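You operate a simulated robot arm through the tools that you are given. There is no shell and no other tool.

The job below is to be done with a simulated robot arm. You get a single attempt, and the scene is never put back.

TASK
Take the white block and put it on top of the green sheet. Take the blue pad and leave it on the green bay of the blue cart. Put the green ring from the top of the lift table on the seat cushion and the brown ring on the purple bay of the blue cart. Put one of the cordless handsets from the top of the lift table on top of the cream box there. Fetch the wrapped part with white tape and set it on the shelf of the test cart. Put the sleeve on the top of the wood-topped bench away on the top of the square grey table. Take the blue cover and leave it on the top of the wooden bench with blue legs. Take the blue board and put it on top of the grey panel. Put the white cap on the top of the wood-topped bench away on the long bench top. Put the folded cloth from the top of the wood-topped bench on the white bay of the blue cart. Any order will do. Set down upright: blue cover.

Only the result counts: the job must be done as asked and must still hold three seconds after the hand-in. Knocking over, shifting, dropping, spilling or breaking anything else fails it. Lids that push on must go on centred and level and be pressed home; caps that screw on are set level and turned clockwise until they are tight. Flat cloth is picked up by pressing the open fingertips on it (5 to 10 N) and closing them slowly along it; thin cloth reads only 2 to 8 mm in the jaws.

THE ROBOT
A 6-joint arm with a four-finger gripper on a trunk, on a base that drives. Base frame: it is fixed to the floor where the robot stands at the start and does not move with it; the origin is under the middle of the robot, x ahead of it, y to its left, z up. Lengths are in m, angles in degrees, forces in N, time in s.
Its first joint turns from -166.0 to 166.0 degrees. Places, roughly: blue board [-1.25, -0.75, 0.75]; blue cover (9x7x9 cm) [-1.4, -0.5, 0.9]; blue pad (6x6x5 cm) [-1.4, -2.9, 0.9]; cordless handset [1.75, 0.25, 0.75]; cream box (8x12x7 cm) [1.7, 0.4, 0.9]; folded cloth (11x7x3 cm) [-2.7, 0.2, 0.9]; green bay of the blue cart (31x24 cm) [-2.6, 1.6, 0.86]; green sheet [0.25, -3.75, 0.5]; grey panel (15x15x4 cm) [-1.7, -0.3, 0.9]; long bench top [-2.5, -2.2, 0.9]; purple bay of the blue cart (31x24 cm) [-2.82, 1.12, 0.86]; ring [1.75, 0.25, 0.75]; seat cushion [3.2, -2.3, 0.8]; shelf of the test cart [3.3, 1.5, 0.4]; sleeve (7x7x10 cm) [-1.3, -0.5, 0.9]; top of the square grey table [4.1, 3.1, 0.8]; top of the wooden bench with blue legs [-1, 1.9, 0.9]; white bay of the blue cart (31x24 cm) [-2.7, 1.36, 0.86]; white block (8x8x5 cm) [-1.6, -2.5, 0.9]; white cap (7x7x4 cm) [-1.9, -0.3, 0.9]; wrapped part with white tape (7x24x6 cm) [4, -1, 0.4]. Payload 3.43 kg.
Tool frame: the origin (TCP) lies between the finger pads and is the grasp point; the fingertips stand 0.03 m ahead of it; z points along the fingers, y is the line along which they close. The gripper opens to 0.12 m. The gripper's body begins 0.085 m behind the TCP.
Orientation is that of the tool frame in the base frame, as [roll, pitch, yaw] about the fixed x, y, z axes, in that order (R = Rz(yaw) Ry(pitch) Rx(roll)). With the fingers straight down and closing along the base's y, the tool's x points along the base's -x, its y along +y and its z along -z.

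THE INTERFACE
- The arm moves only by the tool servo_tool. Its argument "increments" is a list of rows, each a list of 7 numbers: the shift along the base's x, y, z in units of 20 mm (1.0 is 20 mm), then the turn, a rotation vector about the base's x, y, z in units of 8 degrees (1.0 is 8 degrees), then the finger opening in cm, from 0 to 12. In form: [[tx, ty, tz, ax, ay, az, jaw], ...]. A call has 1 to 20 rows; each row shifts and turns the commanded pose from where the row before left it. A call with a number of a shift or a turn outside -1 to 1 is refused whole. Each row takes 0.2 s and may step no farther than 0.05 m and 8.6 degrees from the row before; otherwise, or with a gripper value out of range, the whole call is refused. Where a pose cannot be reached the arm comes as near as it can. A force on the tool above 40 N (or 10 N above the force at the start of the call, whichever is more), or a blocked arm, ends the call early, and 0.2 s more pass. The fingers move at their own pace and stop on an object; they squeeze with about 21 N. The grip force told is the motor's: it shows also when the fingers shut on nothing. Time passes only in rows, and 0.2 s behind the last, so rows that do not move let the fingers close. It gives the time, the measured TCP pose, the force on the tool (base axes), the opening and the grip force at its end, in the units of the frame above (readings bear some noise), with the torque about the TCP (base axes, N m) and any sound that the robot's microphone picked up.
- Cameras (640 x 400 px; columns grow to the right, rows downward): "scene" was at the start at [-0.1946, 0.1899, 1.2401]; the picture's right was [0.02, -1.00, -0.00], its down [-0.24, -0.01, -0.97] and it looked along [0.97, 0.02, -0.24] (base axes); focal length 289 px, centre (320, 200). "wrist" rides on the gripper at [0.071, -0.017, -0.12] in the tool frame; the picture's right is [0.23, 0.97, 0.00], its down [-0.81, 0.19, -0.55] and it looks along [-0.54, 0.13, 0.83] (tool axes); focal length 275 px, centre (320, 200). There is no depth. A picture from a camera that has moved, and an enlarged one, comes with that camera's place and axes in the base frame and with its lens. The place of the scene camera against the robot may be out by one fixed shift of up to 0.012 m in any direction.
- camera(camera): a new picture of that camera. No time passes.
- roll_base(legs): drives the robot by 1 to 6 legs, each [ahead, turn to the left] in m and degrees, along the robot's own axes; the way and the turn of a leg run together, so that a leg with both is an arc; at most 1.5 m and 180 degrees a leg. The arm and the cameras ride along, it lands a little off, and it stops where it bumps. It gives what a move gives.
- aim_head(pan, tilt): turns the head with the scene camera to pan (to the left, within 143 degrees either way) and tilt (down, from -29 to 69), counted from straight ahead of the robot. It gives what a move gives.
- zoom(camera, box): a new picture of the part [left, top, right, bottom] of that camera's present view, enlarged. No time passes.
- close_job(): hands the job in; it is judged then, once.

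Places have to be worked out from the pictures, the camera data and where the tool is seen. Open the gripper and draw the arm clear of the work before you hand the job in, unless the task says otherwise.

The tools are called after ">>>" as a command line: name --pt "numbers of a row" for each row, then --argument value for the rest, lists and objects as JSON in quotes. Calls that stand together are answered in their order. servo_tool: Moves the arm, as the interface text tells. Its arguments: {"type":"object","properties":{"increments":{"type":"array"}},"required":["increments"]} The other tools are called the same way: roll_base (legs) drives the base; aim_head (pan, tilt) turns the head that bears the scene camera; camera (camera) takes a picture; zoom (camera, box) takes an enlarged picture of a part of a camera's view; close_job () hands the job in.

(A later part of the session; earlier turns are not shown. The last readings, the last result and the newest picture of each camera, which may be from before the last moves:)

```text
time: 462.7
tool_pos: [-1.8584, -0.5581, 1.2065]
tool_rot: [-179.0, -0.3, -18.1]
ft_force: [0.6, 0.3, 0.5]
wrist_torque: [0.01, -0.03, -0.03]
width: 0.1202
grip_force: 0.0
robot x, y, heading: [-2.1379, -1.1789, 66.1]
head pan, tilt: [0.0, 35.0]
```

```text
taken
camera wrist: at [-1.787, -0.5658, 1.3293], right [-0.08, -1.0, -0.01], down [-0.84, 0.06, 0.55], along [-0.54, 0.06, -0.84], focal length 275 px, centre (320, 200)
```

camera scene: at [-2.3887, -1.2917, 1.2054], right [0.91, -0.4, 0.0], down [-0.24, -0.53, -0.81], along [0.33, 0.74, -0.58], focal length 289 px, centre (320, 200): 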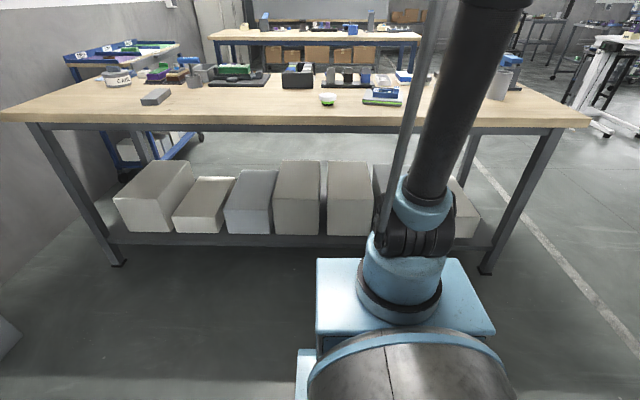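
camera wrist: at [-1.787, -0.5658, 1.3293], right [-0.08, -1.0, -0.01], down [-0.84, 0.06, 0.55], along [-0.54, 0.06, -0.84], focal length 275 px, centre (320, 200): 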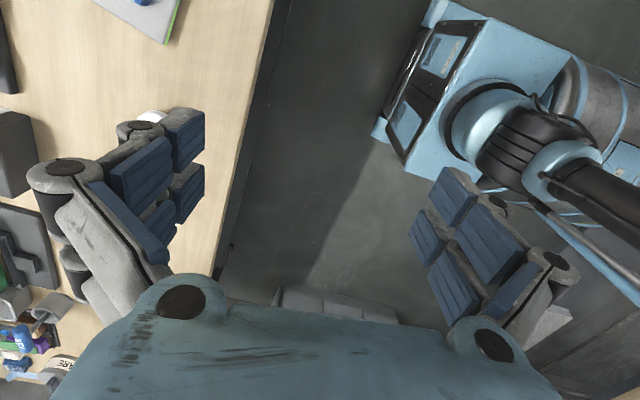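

The white cap shows at about (-1.91, -0.30), 0.66 m from the arm axis. I move above it.

>>> servo_tool --pt "-0.168 0.957 -0.6 -0.0085 0.0028 0 12" --pt "-0.168 0.957 -0.6 -0.0085 0.0028 0 12" --pt "-0.168 0.957 -0.6 -0.0085 0.0028 0 12" --pt "-0.168 0.957 -0.6 -0.0085 0.0028 0 12" --pt "-0.168 0.957 -0.6 -0.0085 0.0028 0 12" --pt "-0.168 0.957 -0.6 -0.0085 0.0028 0 12" --pt "-0.168 0.957 -0.6 -0.0085 0.0028 0 12" --pt "-0.168 0.957 -0.6 -0.0085 0.0028 0 12" --pt "-0.168 0.957 -0.6 -0.0085 0.0028 0 12" --pt "-0.168 0.957 -0.6 -0.0085 0.0028 0 12" --pt "-0.168 0.957 -0.6 -0.0085 0.0028 0 12" --pt "-0.168 0.957 -0.6 -0.0085 0.0028 0 12" --pt "-0.168 0.957 -0.6 -0.0085 0.0028 0 12" --pt "-0.168 0.957 -0.6 -0.0085 0.0028 0 12"

>>> camera --camera "wrist"

>>> zoom --camera "scene" --box '[270, 60, 390, 130]'

```text
time: 465.7
tool_pos: [-1.9062, -0.2921, 1.0382]
tool_rot: [180.0, -0.3, -18.2]
ft_force: [-0.5, -0.7, 0.1]
wrist_torque: [0.04, 0.0, -0.02]
width: 0.1199
grip_force: 0.0
robot x, y, heading: [-2.1378, -1.1778, 66.1]
head pan, tilt: [0.0, 35.0]
```

```text
taken
camera wrist: at [-1.8342, -0.2969, 1.1597], right [-0.09, -1.0, 0.0], down [-0.83, 0.07, 0.55], along [-0.55, 0.04, -0.84], focal length 275 px, centre (320, 200)
```

wrist: 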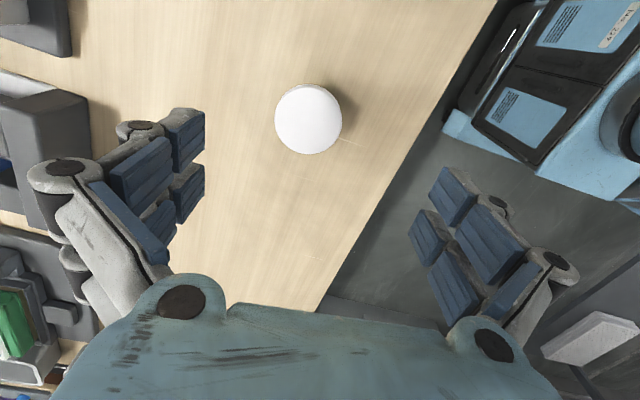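

```text
5.33 times, centred on (330, 95) of scene
camera zoom: at [-2.3889, -1.2918, 1.2054], right [0.91, -0.4, 0.0], down [-0.24, -0.53, -0.81], along [0.33, 0.74, -0.58], focal length 1544 px, centre (267, 760)
```

zoom: 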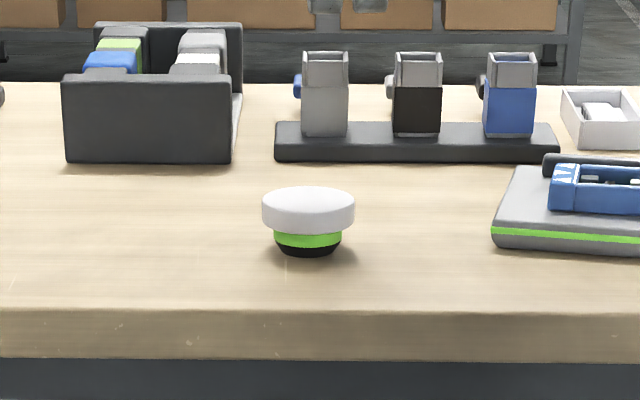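

The cap is mushroom-shaped, 7 cm across, centred at about (-1.917, -0.280). I lower the jaws around its white disc.

>>> servo_tool --pt "-0.18 0.2 -0.8 0 0 0 10" --pt "-0.18 0.2 -0.8 0 0 0 9.5" --pt "-0.18 0.2 -0.8 0 0 0 9.5" --pt "0 0 -0.8 0 0 0 9.5" --pt "0 0 -0.8 0 0 0 9.5" --pt "0 0 -0.8 0 0 0 9.5" --pt "0 0 -0.8 0 0 0 9.5" --pt "0 0 -0.8 0 0 0 9.5" --pt "0 0 -0.5 0 0 0 9.5"

>>> camera --camera "wrist"

>>> zoom --camera "scene" --box '[270, 60, 390, 130]'

```text
time: 467.7
tool_pos: [-1.9164, -0.2801, 0.902]
tool_rot: [179.9, -0.4, -18.2]
ft_force: [-0.3, -0.3, 0.3]
wrist_torque: [0.02, -0.02, 0.02]
width: 0.0951
grip_force: 0.1
robot x, y, heading: [-2.1395, -1.1729, 66.0]
head pan, tilt: [0.0, 35.0]
```

```text
taken
camera wrist: at [-1.8443, -0.2852, 1.023], right [-0.09, -1.0, 0.0], down [-0.83, 0.07, 0.55], along [-0.55, 0.04, -0.84], focal length 275 px, centre (320, 200)
```

wrist: 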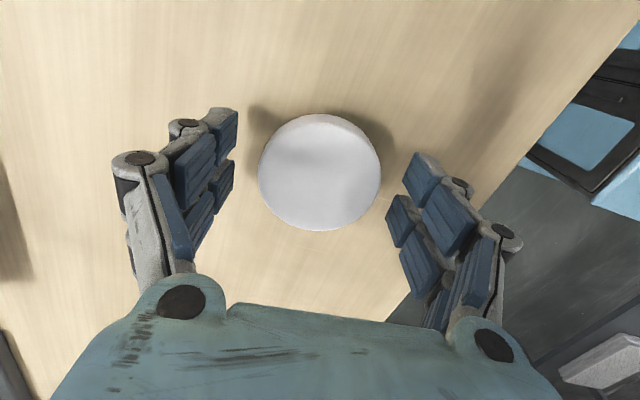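

```text
5.33 times, centred on (330, 95) of scene
camera zoom: at [-2.3888, -1.2916, 1.2054], right [0.91, -0.4, 0.0], down [-0.24, -0.53, -0.81], along [0.33, 0.74, -0.58], focal length 1544 px, centre (267, 760)
```

zoom: 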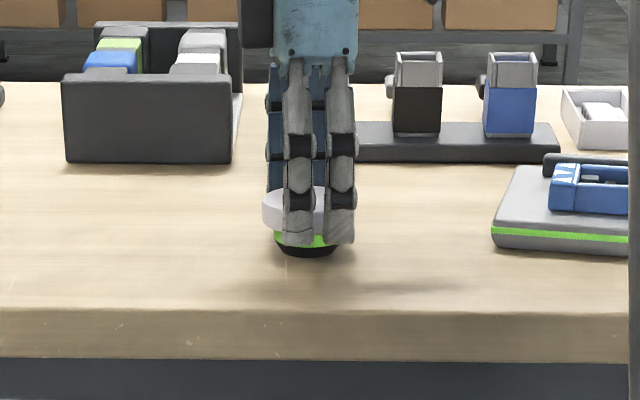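

Centred. I go 9 mm lower and close on the disc, then lift.

>>> servo_tool --pt "0 0 -0.25 0 0 0 9.5" --pt "0 0 -0.2 0 0 0 9.5" --pt "0 0 0 0 0 0 8" --pt "0 0 0 0 0 0 7" --pt "0 0 0 0 0 0 6" --pt "0 0 0 0 0 0 5" --pt "0 0 0 0 0 0 5"

>>> camera --camera "wrist"

```text
time: 469.3
tool_pos: [-1.9161, -0.2799, 0.8947]
tool_rot: [179.8, -0.3, -18.2]
ft_force: [-0.2, 1.0, 4.0]
wrist_torque: [-0.04, 0.02, 0.0]
width: 0.0631
grip_force: 21.6
robot x, y, heading: [-2.1377, -1.1769, 66.0]
head pan, tilt: [0.0, 35.0]
```

```text
taken
camera wrist: at [-1.8438, -0.2858, 1.0149], right [-0.09, -1.0, 0.0], down [-0.83, 0.07, 0.55], along [-0.55, 0.04, -0.84], focal length 275 px, centre (320, 200)
```

wrist: 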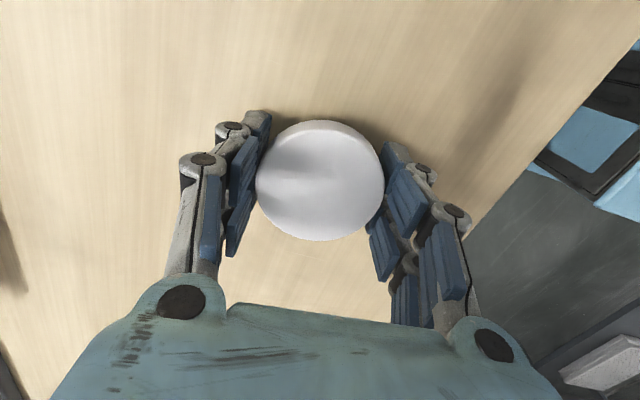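

>>> servo_tool --pt "0 0 0.3 0 0 0 5" --pt "0 0 0.6 0 0 0 5" --pt "0 0 1 0 0 0 5" --pt "0 0 1 0 0 0 5" --pt "0 0 1 0 0 0 5" --pt "0 0 1 0 0 0 5" --pt "0 0 1 0 0 0 5" --pt "0 0 1 0 0 0 5"

>>> zoom --camera "scene" --box '[270, 20, 390, 130]'

```text
time: 471.1
tool_pos: [-1.9162, -0.2792, 1.0304]
tool_rot: [179.9, -0.2, -18.2]
ft_force: [-0.1, 0.2, 0.7]
wrist_torque: [-0.03, 0.01, 0.0]
width: 0.0632
grip_force: 20.8
robot x, y, heading: [-2.1373, -1.1779, 66.2]
head pan, tilt: [0.0, 35.0]
```

```text
3.64 times, centred on (330, 75) of scene
camera zoom: at [-2.3887, -1.2915, 1.2054], right [0.91, -0.4, 0.0], down [-0.24, -0.53, -0.81], along [0.33, 0.74, -0.58], focal length 1052 px, centre (284, 654)
```

zoom: 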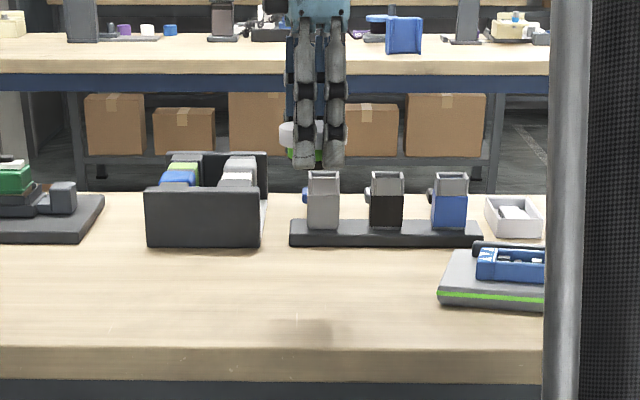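

The cap is lifted. I draw in the arm and turn round to the long bench behind me.

>>> servo_tool --pt "0.2 -0.8 0.8 0 0 0 5" --pt "0.3 -1 0.8 0 0 0 5" --pt "0.3 -1 0.8 0 0 0 5" --pt "0.3 -1 0.8 0 0 0 5" --pt "0.3 -1 0.5 0 0 0 5" --pt "0.3 -1 0.5 0 0 0 5" --pt "0.3 -1 0.5 0 0 0 5" --pt "0.3 -1 0.5 0 0 0 5" --pt "0.3 -1 0.5 0 0 0 5" --pt "0.3 -1 0.5 0 0 0 5" --pt "0.3 -1 0 0 0 0 5" --pt "0.3 -1 0 0 0 0 5"

>>> roll_base --legs '[[0, 180]]'

>>> aim_head --pan 0 --tilt 30

>>> camera --camera "scene"

>>> camera --camera "wrist"

```text
time: 473.7
tool_pos: [-1.846, -0.5158, 1.1539]
tool_rot: [179.9, -0.4, -18.3]
ft_force: [0.9, -0.3, -0.9]
wrist_torque: [-0.03, 0.02, -0.01]
width: 0.0631
grip_force: 21.0
robot x, y, heading: [-2.1369, -1.1769, 66.4]
head pan, tilt: [0.0, 35.0]
```

```text
time: 482.4
tool_pos: [-2.4521, -1.8291, 1.1534]
tool_rot: [179.8, -0.3, 159.7]
ft_force: [-0.1, 0.5, 0.1]
wrist_torque: [0.03, 0.0, 0.01]
width: 0.063
grip_force: 21.7
robot x, y, heading: [-2.1625, -1.1646, -115.8]
head pan, tilt: [0.0, 35.0]
```

```text
time: 483.0
tool_pos: [-2.4467, -1.8172, 1.1623]
tool_rot: [-179.5, -0.5, 159.7]
ft_force: [0.2, 0.5, -0.9]
wrist_torque: [0.0, -0.02, 0.0]
width: 0.0631
grip_force: 21.4
robot x, y, heading: [-2.1613, -1.1685, -116.1]
head pan, tilt: [0.0, 30.0]
```

```text
taken
camera scene: at [-1.8946, -1.0699, 1.2131], right [-0.9, 0.44, 0.0], down [0.22, 0.46, -0.86], along [-0.38, -0.77, -0.51], focal length 289 px, centre (320, 200)
```

scene: 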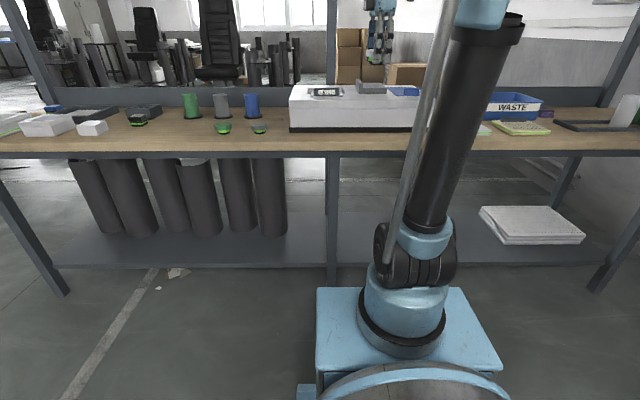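

```text
taken
camera wrist: at [-2.5197, -1.8059, 1.2841], right [0.12, 0.99, -0.01], down [0.83, -0.1, 0.55], along [0.54, -0.07, -0.84], focal length 275 px, centre (320, 200)
```

wrist: 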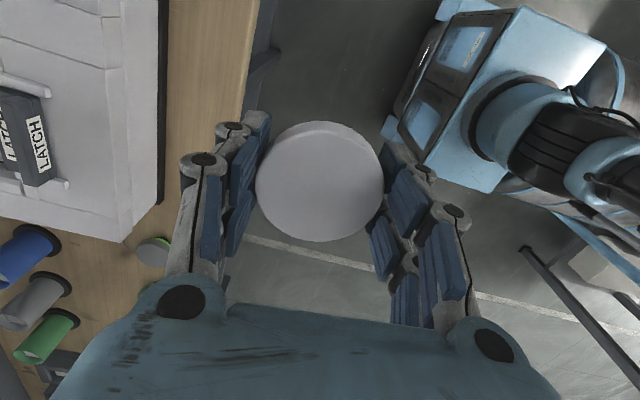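

The long bench has a free spot between the black box and the small lids, around (-1.89, -2.26). I move 0.8 m east along the aisle so that it and the white block are in reach.

>>> roll_base --legs '[[0, 92], [0.79, 0], [0, -90]]'

>>> aim_head --pan 0 --tilt 30

>>> camera --camera "scene"

>>> camera --camera "wrist"

```text
time: 496.1
tool_pos: [-1.6766, -2.1415, 1.1625]
tool_rot: [-179.4, -0.5, 162.9]
ft_force: [-0.2, -0.3, -1.9]
wrist_torque: [-0.02, 0.03, -0.01]
width: 0.0628
grip_force: 21.4
robot x, y, heading: [-1.4161, -1.4828, -112.7]
head pan, tilt: [0.0, 30.0]
```

```text
time: 496.7
tool_pos: [-1.6705, -2.1298, 1.1702]
tool_rot: [-178.6, -0.5, 163.0]
ft_force: [0.0, 0.1, 0.1]
wrist_torque: [-0.02, -0.01, -0.03]
width: 0.0625
grip_force: 21.0
robot x, y, heading: [-1.4148, -1.4811, -112.4]
head pan, tilt: [0.0, 30.0]
```

```text
taken
camera scene: at [-1.1565, -1.3699, 1.2131], right [-0.92, 0.38, 0.0], down [0.2, 0.47, -0.86], along [-0.33, -0.79, -0.51], focal length 289 px, centre (320, 200)
```

scene: 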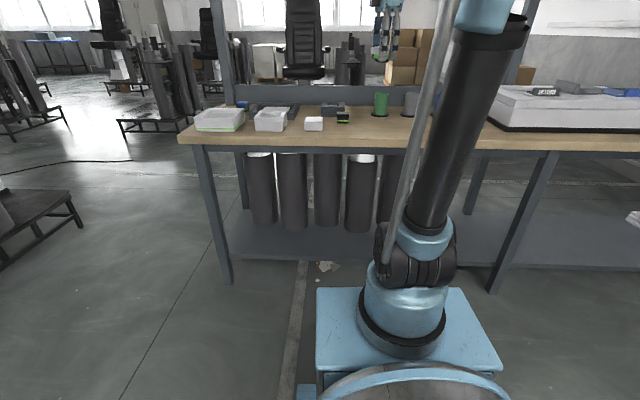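

```text
taken
camera wrist: at [-1.743, -2.1215, 1.2927], right [0.06, 1.0, -0.02], down [0.84, -0.04, 0.54], along [0.54, -0.05, -0.84], focal length 275 px, centre (320, 200)
```

wrist: 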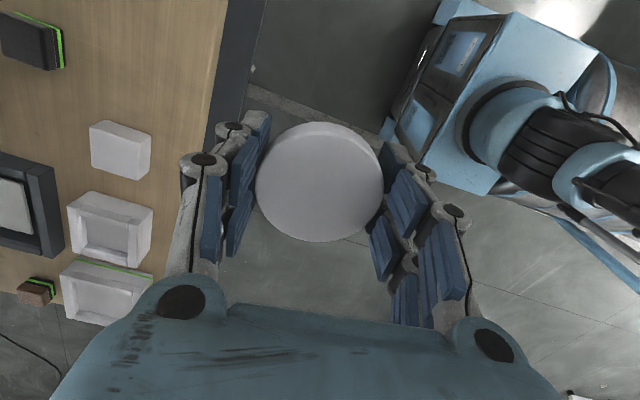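

I am now at (-1.41, -1.48). I carry the cap over the free spot and look down at it.

>>> servo_tool --pt "-1 -0.59 -0.2 0.0152 -0.0046 0 5" --pt "-1 -0.59 -0.2 0.0152 -0.0046 0 5" --pt "-1 -0.59 -0.2 0.0152 -0.0046 0 5" --pt "-1 -0.59 -0.2 0.0152 -0.0046 0 5" --pt "-1 -0.59 -0.2 0.0152 -0.0046 0 5" --pt "-1 -0.59 -0.2 0.0152 -0.0046 0 5" --pt "-1 -0.59 -0.2 0.0152 -0.0046 0 5" --pt "-1 -0.59 -0.2 0.0152 -0.0046 0 5" --pt "-1 -0.59 -0.2 0.0152 -0.0046 0 5" --pt "-1 -0.59 -0.2 0.0152 -0.0046 0 5" --pt "-1 -0.59 -0.2 0.0152 -0.0046 0 5"

>>> camera --camera "wrist"

>>> camera --camera "scene"

```text
time: 499.1
tool_pos: [-1.8905, -2.2579, 1.1255]
tool_rot: [179.9, -0.3, 162.9]
ft_force: [-0.2, 0.4, 0.1]
wrist_torque: [-0.07, 0.01, -0.01]
width: 0.0627
grip_force: 21.2
robot x, y, heading: [-1.4139, -1.4848, -112.5]
head pan, tilt: [0.0, 30.0]
```

```text
taken
camera wrist: at [-1.9639, -2.2539, 1.2471], right [0.07, 1.0, 0.0], down [0.84, -0.06, 0.55], along [0.55, -0.03, -0.84], focal length 275 px, centre (320, 200)
```

wrist: 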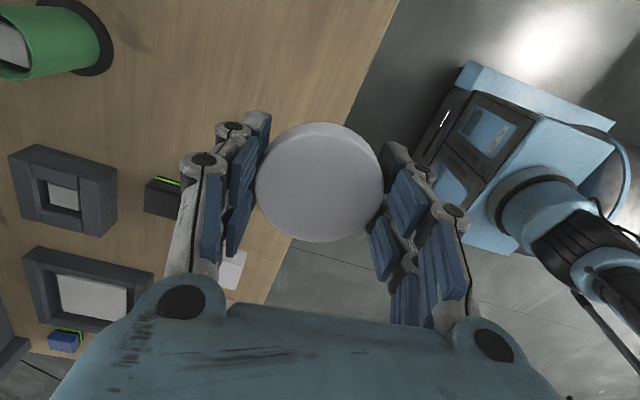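

```text
taken
camera scene: at [-1.1563, -1.3698, 1.2131], right [-0.92, 0.38, 0.0], down [0.2, 0.47, -0.86], along [-0.33, -0.79, -0.51], focal length 289 px, centre (320, 200)
```

scene: 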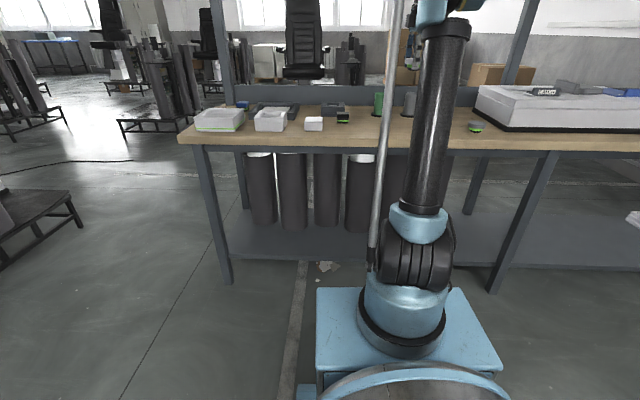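

The spot under the cap is only 6 cm from the bench's front edge, so I move 7 cm further in and then lower.

>>> servo_tool --pt "-0.12 -0.84 0 0 0 0 5" --pt "-0.12 -0.84 0 0 0 0 5" --pt "-0.12 -0.84 0 0 0 0 5" --pt "-0.12 -0.84 0 0 0 0 5" --pt "0 0 -1 0 0 0 5" --pt "0 0 -1 0 0 0 5" --pt "0 0 -1 0 0 0 5" --pt "0 0 -1 0 0 0 5" --pt "0 0 -1 0 0 0 5" --pt "0 0 -1 0 0 0 5" --pt "0 0 -1 0 0 0 5" --pt "0 0 -1 0 0 0 5"

>>> camera --camera "wrist"

>>> zoom --camera "scene" --box '[300, 60, 500, 160]'

```text
time: 501.7
tool_pos: [-1.9007, -2.3271, 0.966]
tool_rot: [179.9, -0.4, 162.9]
ft_force: [-0.6, -0.2, -0.4]
wrist_torque: [-0.04, 0.0, 0.01]
width: 0.0626
grip_force: 21.1
robot x, y, heading: [-1.4157, -1.48, -112.8]
head pan, tilt: [0.0, 30.0]
```

```text
taken
camera wrist: at [-1.9743, -2.3223, 1.0879], right [0.07, 1.0, 0.0], down [0.84, -0.06, 0.55], along [0.55, -0.03, -0.84], focal length 275 px, centre (320, 200)
```

wrist: 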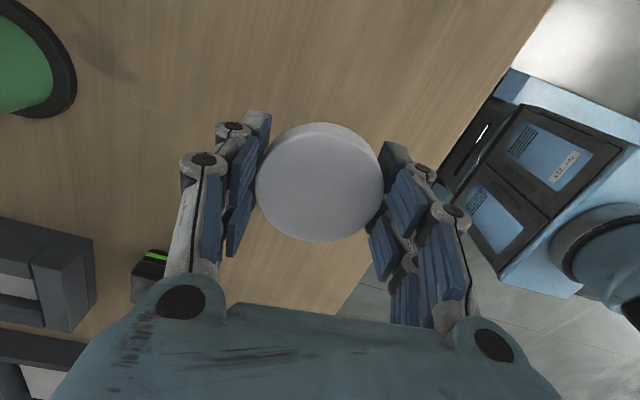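

```text
3.20 times, centred on (400, 110) of scene
camera zoom: at [-1.1564, -1.37, 1.2132], right [-0.92, 0.38, 0.0], down [0.2, 0.47, -0.86], along [-0.33, -0.79, -0.51], focal length 926 px, centre (64, 488)
```

zoom: 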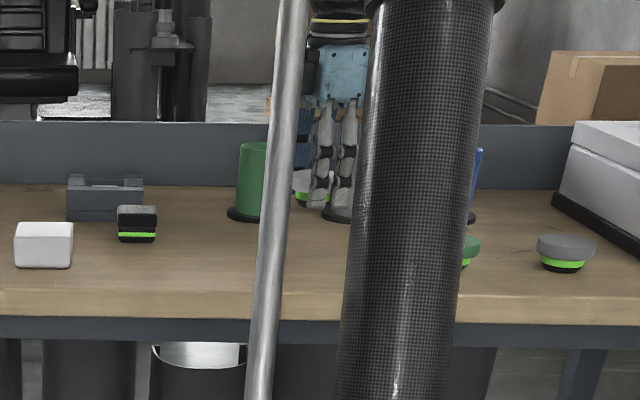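

Clear surroundings. I lower slowly to contact.

>>> servo_tool --pt "0 0 -0.8 0 0 0 5" --pt "0 0 -0.6 0 0 0 5" --pt "0 0 -0.4 0 0 0 5" --pt "0 0 -0.2 0 0 0 5" --pt "0 0 -0.2 0 0 0 5" --pt "0 0 -0.15 0 0 0 5"

```text
time: 503.1
tool_pos: [-1.8994, -2.326, 0.9177]
tool_rot: [179.9, -0.4, 163.0]
ft_force: [0.3, -0.4, -1.4]
wrist_torque: [0.01, -0.01, -0.01]
width: 0.0627
grip_force: 21.3
robot x, y, heading: [-1.4149, -1.4831, -112.7]
head pan, tilt: [0.0, 30.0]
```

>>> servo_tool --pt "0 0 -0.12 0 0 0 5" --pt "0 0 -0.12 0 0 0 5" --pt "0 0 -0.12 0 0 0 5" --pt "0 0 -0.1 0 0 0 5"

```text
time: 504.1
tool_pos: [-1.9004, -2.3266, 0.9104]
tool_rot: [179.9, -0.4, 163.0]
ft_force: [0.9, 0.5, -0.9]
wrist_torque: [-0.01, 0.01, -0.01]
width: 0.063
grip_force: 20.7
robot x, y, heading: [-1.4149, -1.4804, -112.5]
head pan, tilt: [0.0, 30.0]
```

>>> servo_tool --pt "0 0 -0.1 0 0 0 5" --pt "0 0 -0.1 0 0 0 5" --pt "0 0 -0.1 0 0 0 5" --pt "0 0 -0.1 0 0 0 5"

```text
time: 505.1
tool_pos: [-1.9005, -2.3266, 0.9029]
tool_rot: [179.8, -0.4, 163.0]
ft_force: [0.6, 1.0, 0.1]
wrist_torque: [0.0, 0.0, -0.01]
width: 0.0627
grip_force: 20.6
robot x, y, heading: [-1.4166, -1.4839, -112.6]
head pan, tilt: [0.0, 30.0]
```

>>> servo_tool --pt "0 0 -0.1 0 0 0 5" --pt "0 0 -0.1 0 0 0 5" --pt "0 0 -0.1 0 0 0 5"

>>> zoom --camera "scene" --box '[370, 70, 450, 140]'

```text
time: 505.9
tool_pos: [-1.8999, -2.3261, 0.8963]
tool_rot: [179.9, -0.4, 162.8]
ft_force: [0.6, 0.0, -0.9]
wrist_torque: [-0.02, -0.01, 0.01]
width: 0.0629
grip_force: 20.3
robot x, y, heading: [-1.4174, -1.4861, -112.6]
head pan, tilt: [0.0, 30.0]
```

```text
5.71 times, centred on (410, 105) of scene
camera zoom: at [-1.1565, -1.3701, 1.2132], right [-0.92, 0.38, 0.0], down [0.2, 0.47, -0.86], along [-0.33, -0.79, -0.51], focal length 1654 px, centre (-194, 743)
```

zoom: 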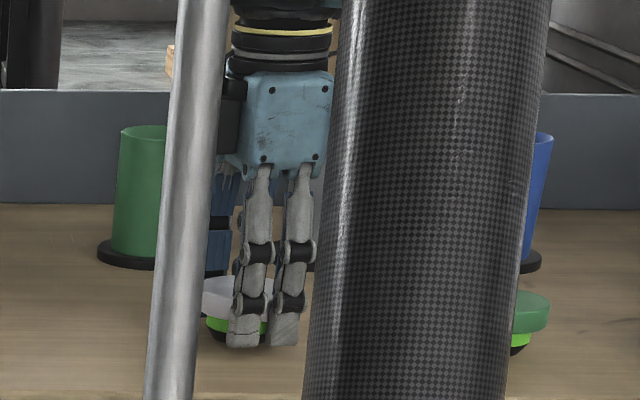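

>>> servo_tool --pt "0 0 -0.08 0 0 0 5" --pt "0 0 -0.08 0 0 0 5" --pt "0 0 -0.08 0 0 0 5"

```text
time: 506.7
tool_pos: [-1.9017, -2.3265, 0.892]
tool_rot: [179.9, -0.4, 162.9]
ft_force: [-2.5, 1.3, 15.8]
wrist_torque: [-0.02, -0.04, 0.0]
width: 0.063
grip_force: 21.2
robot x, y, heading: [-1.4145, -1.4814, -112.7]
head pan, tilt: [0.0, 30.0]
```

Contact (16 N, flat). I release the cap and rise.

>>> servo_tool --pt "0 0 0.03 0 0 0 6.5" --pt "0 0 0 0 0 0 8" --pt "0 0 0 0 0 0 9.5" --pt "0 0 0.2 0 0 0 9.5" --pt "0 0 1 0 0 0 9.5" --pt "0 0 1 0 0 0 9.5" --pt "0 0 1 0 0 0 12" --pt "0 0 1 0 0 0 12" --pt "0 0 1 0 0 0 12" --pt "0 0 1 0 0 0 12" --pt "0 0 1 0 0 0 12" --pt "0 0 1 0 0 0 12" --pt "0 0 1 0 0 0 12"

>>> camera --camera "wrist"

```text
time: 509.5
tool_pos: [-1.8994, -2.3253, 1.075]
tool_rot: [179.9, -0.5, 162.9]
ft_force: [0.3, 1.0, -0.1]
wrist_torque: [0.0, 0.0, 0.03]
width: 0.1202
grip_force: 0.1
robot x, y, heading: [-1.4128, -1.4805, -112.2]
head pan, tilt: [0.0, 30.0]
```

```text
taken
camera wrist: at [-1.9735, -2.321, 1.1975], right [0.07, 1.0, 0.0], down [0.84, -0.06, 0.55], along [0.55, -0.03, -0.84], focal length 275 px, centre (320, 200)
```

wrist: 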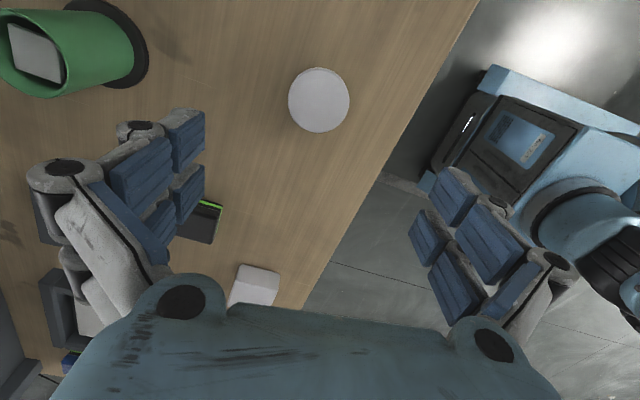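

The cap is on the long bench. The white block shows near (-1.61, -2.45); I move above it.

>>> servo_tool --pt "0.967 -0.417 0 0 0 0 12" --pt "0.967 -0.417 0 0 0 0 12" --pt "0.967 -0.417 0 0 0 0 12" --pt "0.967 -0.417 0 0 0 0 12" --pt "0.967 -0.417 0 0 0 0 12" --pt "0.967 -0.417 0 0 0 0 12" --pt "0.967 -0.417 0 0 0 0 12" --pt "0.967 -0.417 0 0 0 0 12" --pt "0.967 -0.417 0 0 0 0 12" --pt "0.967 -0.417 0 0 0 0 12" --pt "0.967 -0.417 0 0 0 0 12" --pt "0.967 -0.417 0 0 0 0 12" --pt "0.967 -0.417 0 0 0 0 12" --pt "0.967 -0.417 0 0 0 0 12"

>>> camera --camera "wrist"

>>> zoom --camera "scene" --box '[180, 70, 380, 160]'

```text
time: 512.5
tool_pos: [-1.631, -2.4434, 1.0762]
tool_rot: [179.9, -0.3, 162.8]
ft_force: [0.3, -0.3, 0.4]
wrist_torque: [0.01, -0.02, 0.01]
width: 0.1203
grip_force: 0.1
robot x, y, heading: [-1.4173, -1.4841, -112.5]
head pan, tilt: [0.0, 30.0]
```

```text
taken
camera wrist: at [-1.7046, -2.4377, 1.198], right [0.07, 1.0, 0.0], down [0.84, -0.06, 0.55], along [0.55, -0.03, -0.84], focal length 275 px, centre (320, 200)
```

wrist: 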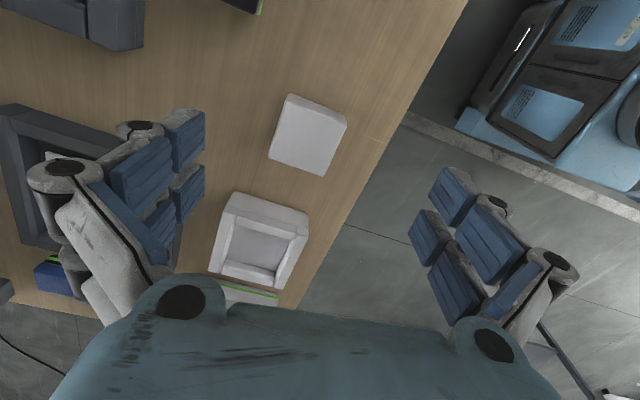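

```text
3.20 times, centred on (280, 115) of scene
camera zoom: at [-1.1565, -1.37, 1.2132], right [-0.92, 0.39, 0.0], down [0.2, 0.47, -0.86], along [-0.33, -0.79, -0.51], focal length 926 px, centre (448, 472)
```

zoom: 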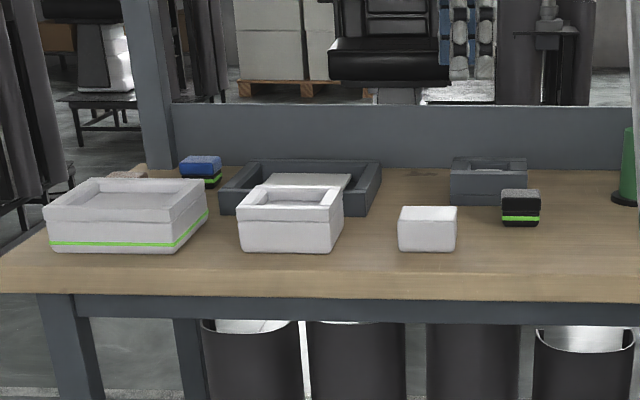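

The block's top centre is about (-1.593, -2.458), edges along -23° and 66°. I align the jaws with it and go down.

>>> servo_tool --pt "0.325 -0.122 -0.6 0 0 -0.142 12" --pt "0.325 -0.122 -0.6 0 0 -0.142 12" --pt "0.325 -0.122 -0.6 0 0 -0.142 12" --pt "0.325 -0.122 -0.6 0 0 -0.142 12" --pt "0.325 -0.122 -0.6 0 0 -0.142 12" --pt "0.325 -0.122 -0.6 0 0 -0.142 11" --pt "0 0 -1 0 0 0 10" --pt "0 0 -1 0 0 0 10" --pt "0 0 -1 0 0 0 10"

>>> camera --camera "wrist"

```text
time: 514.5
tool_pos: [-1.5899, -2.4563, 0.9438]
tool_rot: [179.9, -0.4, 156.2]
ft_force: [0.1, -0.4, -1.0]
wrist_torque: [-0.02, 0.01, 0.0]
width: 0.0999
grip_force: 0.0
robot x, y, heading: [-1.4157, -1.4805, -112.7]
head pan, tilt: [0.0, 30.0]
```

```text
taken
camera wrist: at [-1.6619, -2.4435, 1.0657], right [0.18, 0.98, 0.0], down [0.82, -0.16, 0.55], along [0.54, -0.1, -0.84], focal length 275 px, centre (320, 200)
```

wrist: 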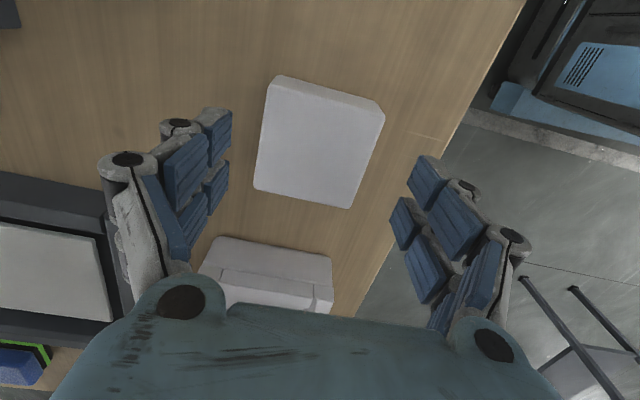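

>>> servo_tool --pt "-0.15 -0.1 -0.8 0 0 0 10" --pt "0 0 -0.8 0 0 0 10" --pt "0 0 -0.7 0 0 0 10" --pt "0 0 -0.3 0 0 0 10" --pt "0 0 -0.15 0 0 0 10" --pt "0 0 0 0 0 0 9" --pt "0 0 0 0 0 0 8" --pt "0 0 0 0 0 0 7" --pt "0 0 0 0 0 0 6" --pt "0 0 0 0 0 0 5" --pt "0 0 0 0 0 0 5"

>>> camera --camera "wrist"

```text
time: 516.9
tool_pos: [-1.5943, -2.4592, 0.889]
tool_rot: [179.8, -0.4, 156.2]
ft_force: [0.2, -0.1, 3.4]
wrist_torque: [-0.05, -0.03, -0.02]
width: 0.0713
grip_force: 21.2
robot x, y, heading: [-1.4136, -1.4825, -112.4]
head pan, tilt: [0.0, 30.0]
```

```text
taken
camera wrist: at [-1.6663, -2.4454, 1.0109], right [0.18, 0.98, 0.0], down [0.82, -0.16, 0.55], along [0.54, -0.1, -0.84], focal length 275 px, centre (320, 200)
```

wrist: 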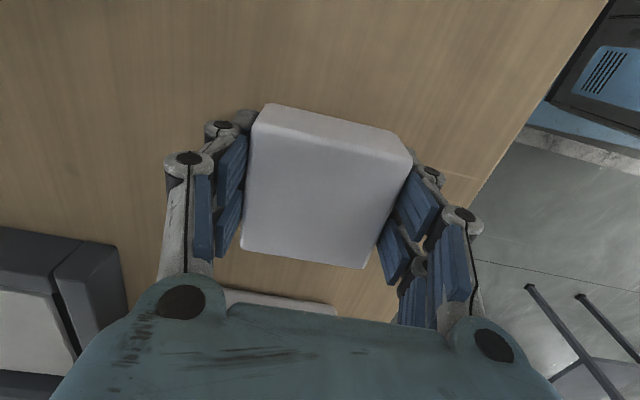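

The block is gripped (71 mm). I lift it, draw the arm in, and drive towards the open floor to the south-east to look for the green sheet near (0.25, -3.75).

>>> servo_tool --pt "0 0 0.3 0 0 0 5" --pt "0 0 0.7 0 0 0 5" --pt "0 0 1 0 0 0 5" --pt "0 0 1 0 0 0 5" --pt "0.2 0.48 1 0 0 0 5" --pt "0.4 0.96 1 0 0 0 5" --pt "0.4 0.96 1 0 0 0 5" --pt "0.4 0.96 1 0 0 0 5" --pt "0.4 0.96 1 0 0 0 5" --pt "0.4 0.96 1 0 0 0 5" --pt "0.4 0.96 1 0 0 0 5" --pt "0.4 0.96 1 0 0 0 5" --pt "0.4 0.96 1 0 0 0 5" --pt "0.4 0.96 0 0 0 0 5" --pt "0.4 0.96 0 0 0 0 5" --pt "0.4 0.96 0 0 0 0 5" --pt "0.4 0.96 0 0 0 0 5"

>>> roll_base --legs '[[0, 69], [1.15, 0]]'

>>> aim_head --pan 0 --tilt 20

>>> camera --camera "scene"

>>> camera --camera "wrist"

```text
time: 520.5
tool_pos: [-1.4942, -2.2176, 1.1295]
tool_rot: [179.9, -0.5, 156.2]
ft_force: [-0.2, -0.7, -1.6]
wrist_torque: [0.04, -0.02, -0.04]
width: 0.0712
grip_force: 21.4
robot x, y, heading: [-1.4173, -1.4848, -112.8]
head pan, tilt: [0.0, 30.0]
```

```text
time: 529.9
tool_pos: [0.0706, -2.6201, 1.1285]
tool_rot: [179.8, -0.4, -135.3]
ft_force: [-0.3, 0.0, -1.0]
wrist_torque: [-0.04, -0.01, 0.0]
width: 0.0711
grip_force: 21.1
robot x, y, heading: [-0.5868, -2.2804, -44.0]
head pan, tilt: [0.0, 30.0]
```

```text
time: 530.6
tool_pos: [0.061, -2.6106, 1.1373]
tool_rot: [-179.5, -0.4, -135.2]
ft_force: [-0.2, 0.4, -1.2]
wrist_torque: [0.0, 0.0, -0.02]
width: 0.0712
grip_force: 21.4
robot x, y, heading: [-0.5889, -2.2837, -43.9]
head pan, tilt: [0.0, 20.0]
```

```text
taken
camera scene: at [-0.5944, -2.0049, 1.2291], right [-0.69, -0.72, 0.0], down [-0.26, 0.25, -0.93], along [0.67, -0.65, -0.35], focal length 289 px, centre (320, 200)
```

scene: 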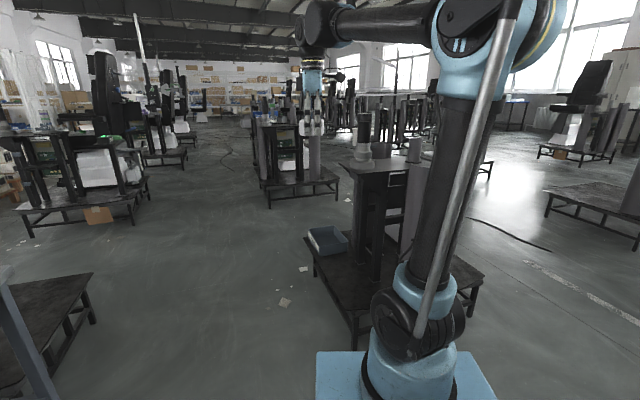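

```text
taken
camera wrist: at [0.0199, -2.6706, 1.2595], right [-0.85, 0.53, -0.01], down [0.44, 0.71, 0.55], along [0.29, 0.46, -0.84], focal length 275 px, centre (320, 200)
```

wrist: 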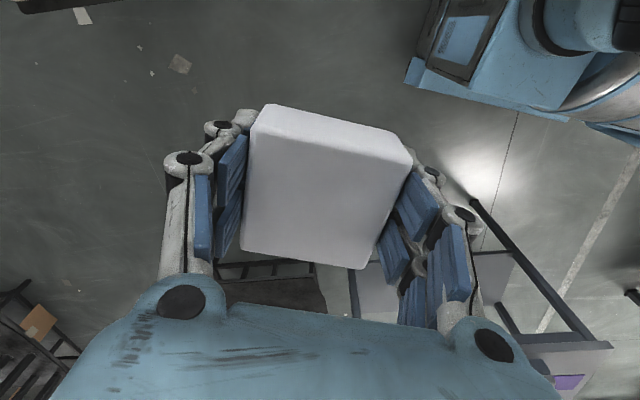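

The stand near (0.2, -3.6) is partly behind my arm. I turn the base to the right to see it clear of the arm.

>>> roll_base --legs '[[0, -45]]'

>>> aim_head --pan 30 --tilt 25

>>> camera --camera "scene"

>>> zoom --camera "scene" --box '[160, 80, 420, 260]'

```text
time: 533.3
tool_pos: [-0.3639, -2.9739, 1.1363]
tool_rot: [-179.4, -0.3, 179.8]
ft_force: [0.7, -0.1, -0.7]
wrist_torque: [-0.01, -0.01, -0.02]
width: 0.0709
grip_force: 20.9
robot x, y, heading: [-0.5844, -2.2837, -88.7]
head pan, tilt: [0.0, 20.0]
```

```text
time: 534.2
tool_pos: [-0.364, -2.9589, 1.1454]
tool_rot: [-178.7, -0.4, 179.8]
ft_force: [-0.3, 0.5, -1.7]
wrist_torque: [0.0, 0.01, -0.03]
width: 0.071
grip_force: 21.4
robot x, y, heading: [-0.582, -2.2812, -88.7]
head pan, tilt: [30.0, 25.0]
```

```text
taken
camera scene: at [-0.344, -2.0647, 1.2213], right [-0.86, -0.52, -0.01], down [-0.22, 0.37, -0.9], along [0.47, -0.77, -0.43], focal length 289 px, centre (320, 200)
```

scene: 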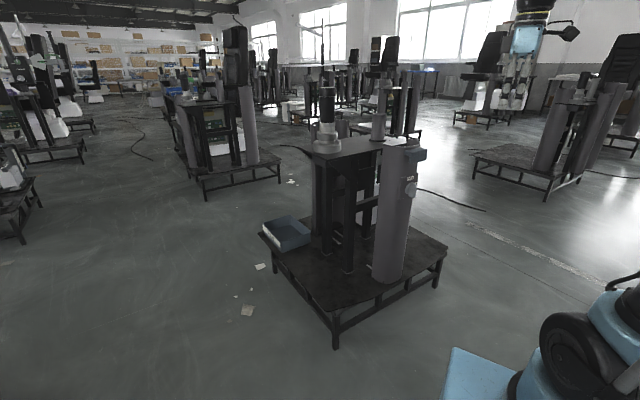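

```text
2.22 times, centred on (290, 170) of scene
camera zoom: at [-0.344, -2.0647, 1.2213], right [-0.86, -0.52, -0.01], down [-0.22, 0.37, -0.9], along [0.47, -0.77, -0.43], focal length 643 px, centre (387, 267)
```

zoom: 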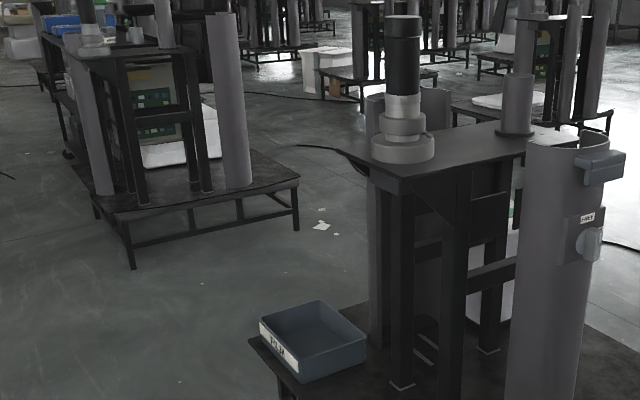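

The sheet's place (0.25, -3.75) lies on the far (south-west) side of this stand, hidden behind its frame. I drive around the stand's west corner to look from there.

>>> roll_base --legs '[[0, -5.5], [0.85, 0], [0.8, 0], [0, 45]]'

>>> aim_head --pan 40 --tilt 25

>>> camera --camera "scene"

>>> aim_head --pan 0 --tilt 25

>>> camera --camera "scene"

```text
time: 545.7
tool_pos: [-0.0655, -4.285, 1.1452]
tool_rot: [-178.7, -0.4, -137.7]
ft_force: [0.0, 0.1, -0.5]
wrist_torque: [0.03, -0.01, 0.01]
width: 0.071
grip_force: 21.2
robot x, y, heading: [-0.6897, -3.9324, -46.3]
head pan, tilt: [30.0, 25.0]
```

```text
time: 546.4
tool_pos: [-0.0754, -4.2745, 1.1536]
tool_rot: [-178.0, -0.3, -137.6]
ft_force: [0.7, 0.1, -1.6]
wrist_torque: [0.0, 0.01, 0.03]
width: 0.071
grip_force: 21.0
robot x, y, heading: [-0.6891, -3.9382, -46.3]
head pan, tilt: [40.0, 25.0]
```

```text
taken
camera scene: at [-0.6565, -3.6048, 1.2214], right [-0.11, -0.99, -0.01], down [-0.43, 0.06, -0.9], along [0.9, -0.1, -0.43], focal length 289 px, centre (320, 200)
```

scene: 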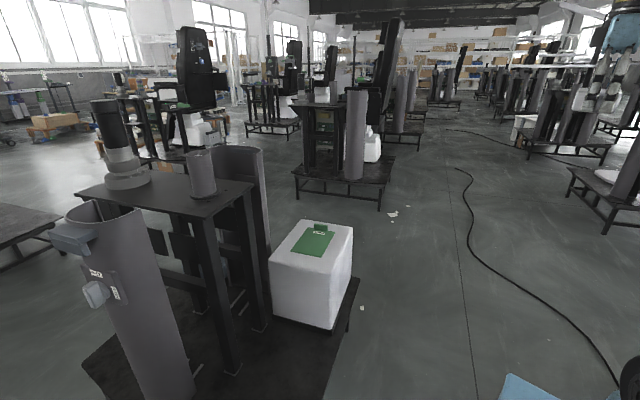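

```text
time: 547.5
tool_pos: [-0.0748, -4.2746, 1.1537]
tool_rot: [-178.1, -0.3, -137.8]
ft_force: [0.0, 0.3, -2.2]
wrist_torque: [0.0, -0.01, -0.01]
width: 0.0712
grip_force: 20.8
robot x, y, heading: [-0.6849, -3.9375, -46.5]
head pan, tilt: [0.0, 25.0]
```

```text
taken
camera scene: at [-0.6845, -3.6611, 1.2211], right [-0.72, -0.69, 0.0], down [-0.3, 0.31, -0.9], along [0.62, -0.65, -0.43], focal length 289 px, centre (320, 200)
```

scene: 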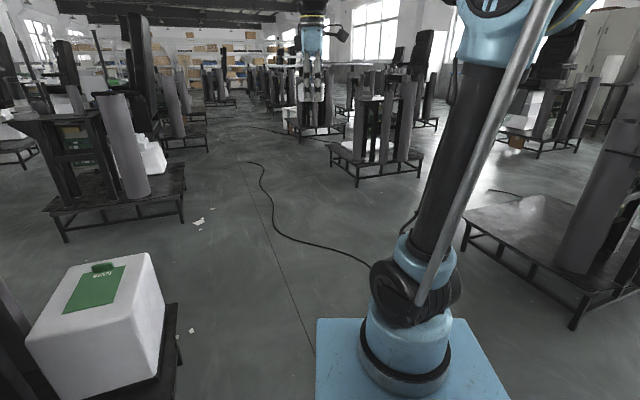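

Now I see it: a green sheet lies on top of a white box on the stand's south corner. I zoom in on it.

>>> aim_head --pan 45 --tilt 30

>>> zoom --camera "scene" --box '[250, 150, 450, 330]'

```text
time: 548.6
tool_pos: [-0.0747, -4.2755, 1.1525]
tool_rot: [-178.0, -0.4, -137.7]
ft_force: [-0.8, 0.4, -1.1]
wrist_torque: [-0.04, 0.02, -0.05]
width: 0.0711
grip_force: 21.1
robot x, y, heading: [-0.6879, -3.9333, -46.3]
head pan, tilt: [45.0, 30.0]
```

```text
2.22 times, centred on (350, 240) of scene
camera zoom: at [-0.6577, -3.5966, 1.2135], right [-0.02, -1.0, -0.01], down [-0.51, 0.02, -0.86], along [0.86, -0.02, -0.51], focal length 643 px, centre (253, 111)
```

zoom: 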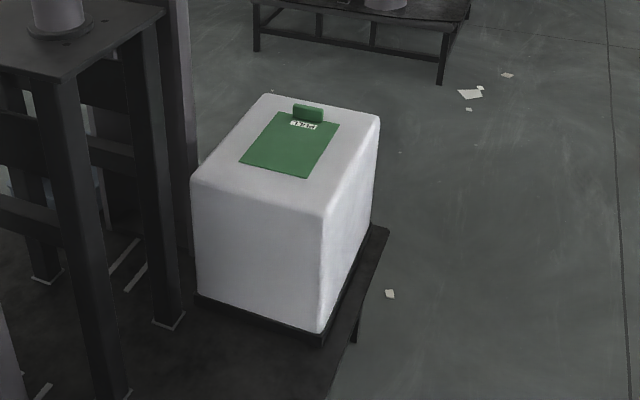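

The sheet (about 12 × 20 cm, a tab at its east end) is on the white box top at roughly (0.33, -3.69, 0.56). I reposition to about (-0.45, -4.33), facing it at bearing 40°, clear of the stand's frame.

>>> roll_base --legs '[[0, -13], [0.456, 0], [0, 99]]'

>>> aim_head --pan 0 --tilt 35

>>> camera --camera "scene"

>>> camera --camera "wrist"

```text
time: 557.0
tool_pos: [-0.0758, -3.7365, 1.1528]
tool_rot: [-178.0, -0.3, -51.4]
ft_force: [-0.6, -0.3, -0.5]
wrist_torque: [0.01, -0.02, 0.01]
width: 0.0713
grip_force: 21.3
robot x, y, heading: [-0.4479, -4.3331, 39.9]
head pan, tilt: [45.0, 30.0]
```

```text
time: 558.1
tool_pos: [-0.086, -3.7458, 1.1612]
tool_rot: [-177.3, -0.4, -51.4]
ft_force: [-0.3, -0.1, -0.3]
wrist_torque: [0.0, 0.02, 0.02]
width: 0.0712
grip_force: 21.0
robot x, y, heading: [-0.4437, -4.3436, 40.2]
head pan, tilt: [0.0, 35.0]
```

```text
taken
camera scene: at [-0.7188, -4.3261, 1.2054], right [0.64, -0.77, 0.0], down [-0.45, -0.38, -0.81], along [0.62, 0.52, -0.58], focal length 289 px, centre (320, 200)
```

scene: 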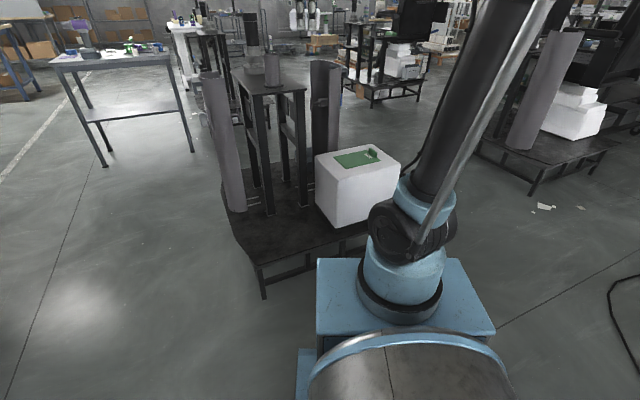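

```text
taken
camera wrist: at [-0.0339, -3.7931, 1.2839], right [-0.61, -0.79, -0.04], down [-0.68, 0.5, 0.54], along [-0.4, 0.36, -0.84], focal length 275 px, centre (320, 200)
```

wrist: 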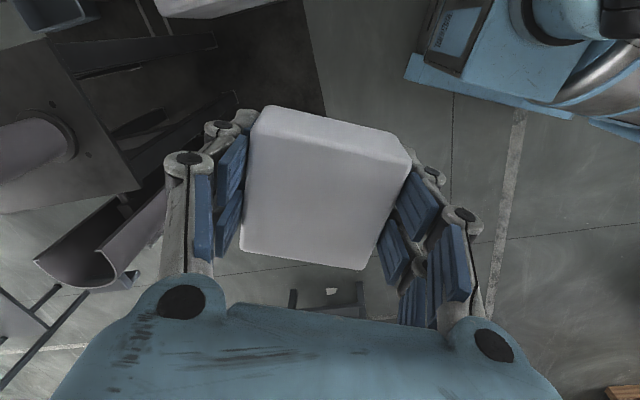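

Triangulating both views puts the sheet's centre at (0.303, -3.685, 0.577). Before descending I zoom on the surroundings for tall parts near the box.

>>> zoom --camera "scene" --box '[190, 30, 430, 260]'

```text
1.74 times, centred on (310, 145) of scene
camera zoom: at [-0.7188, -4.3261, 1.2054], right [0.64, -0.77, 0.0], down [-0.45, -0.38, -0.81], along [0.62, 0.52, -0.58], focal length 503 px, centre (337, 296)
```

zoom: 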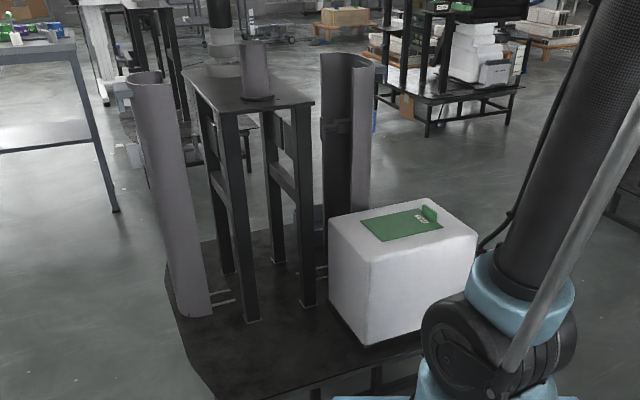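

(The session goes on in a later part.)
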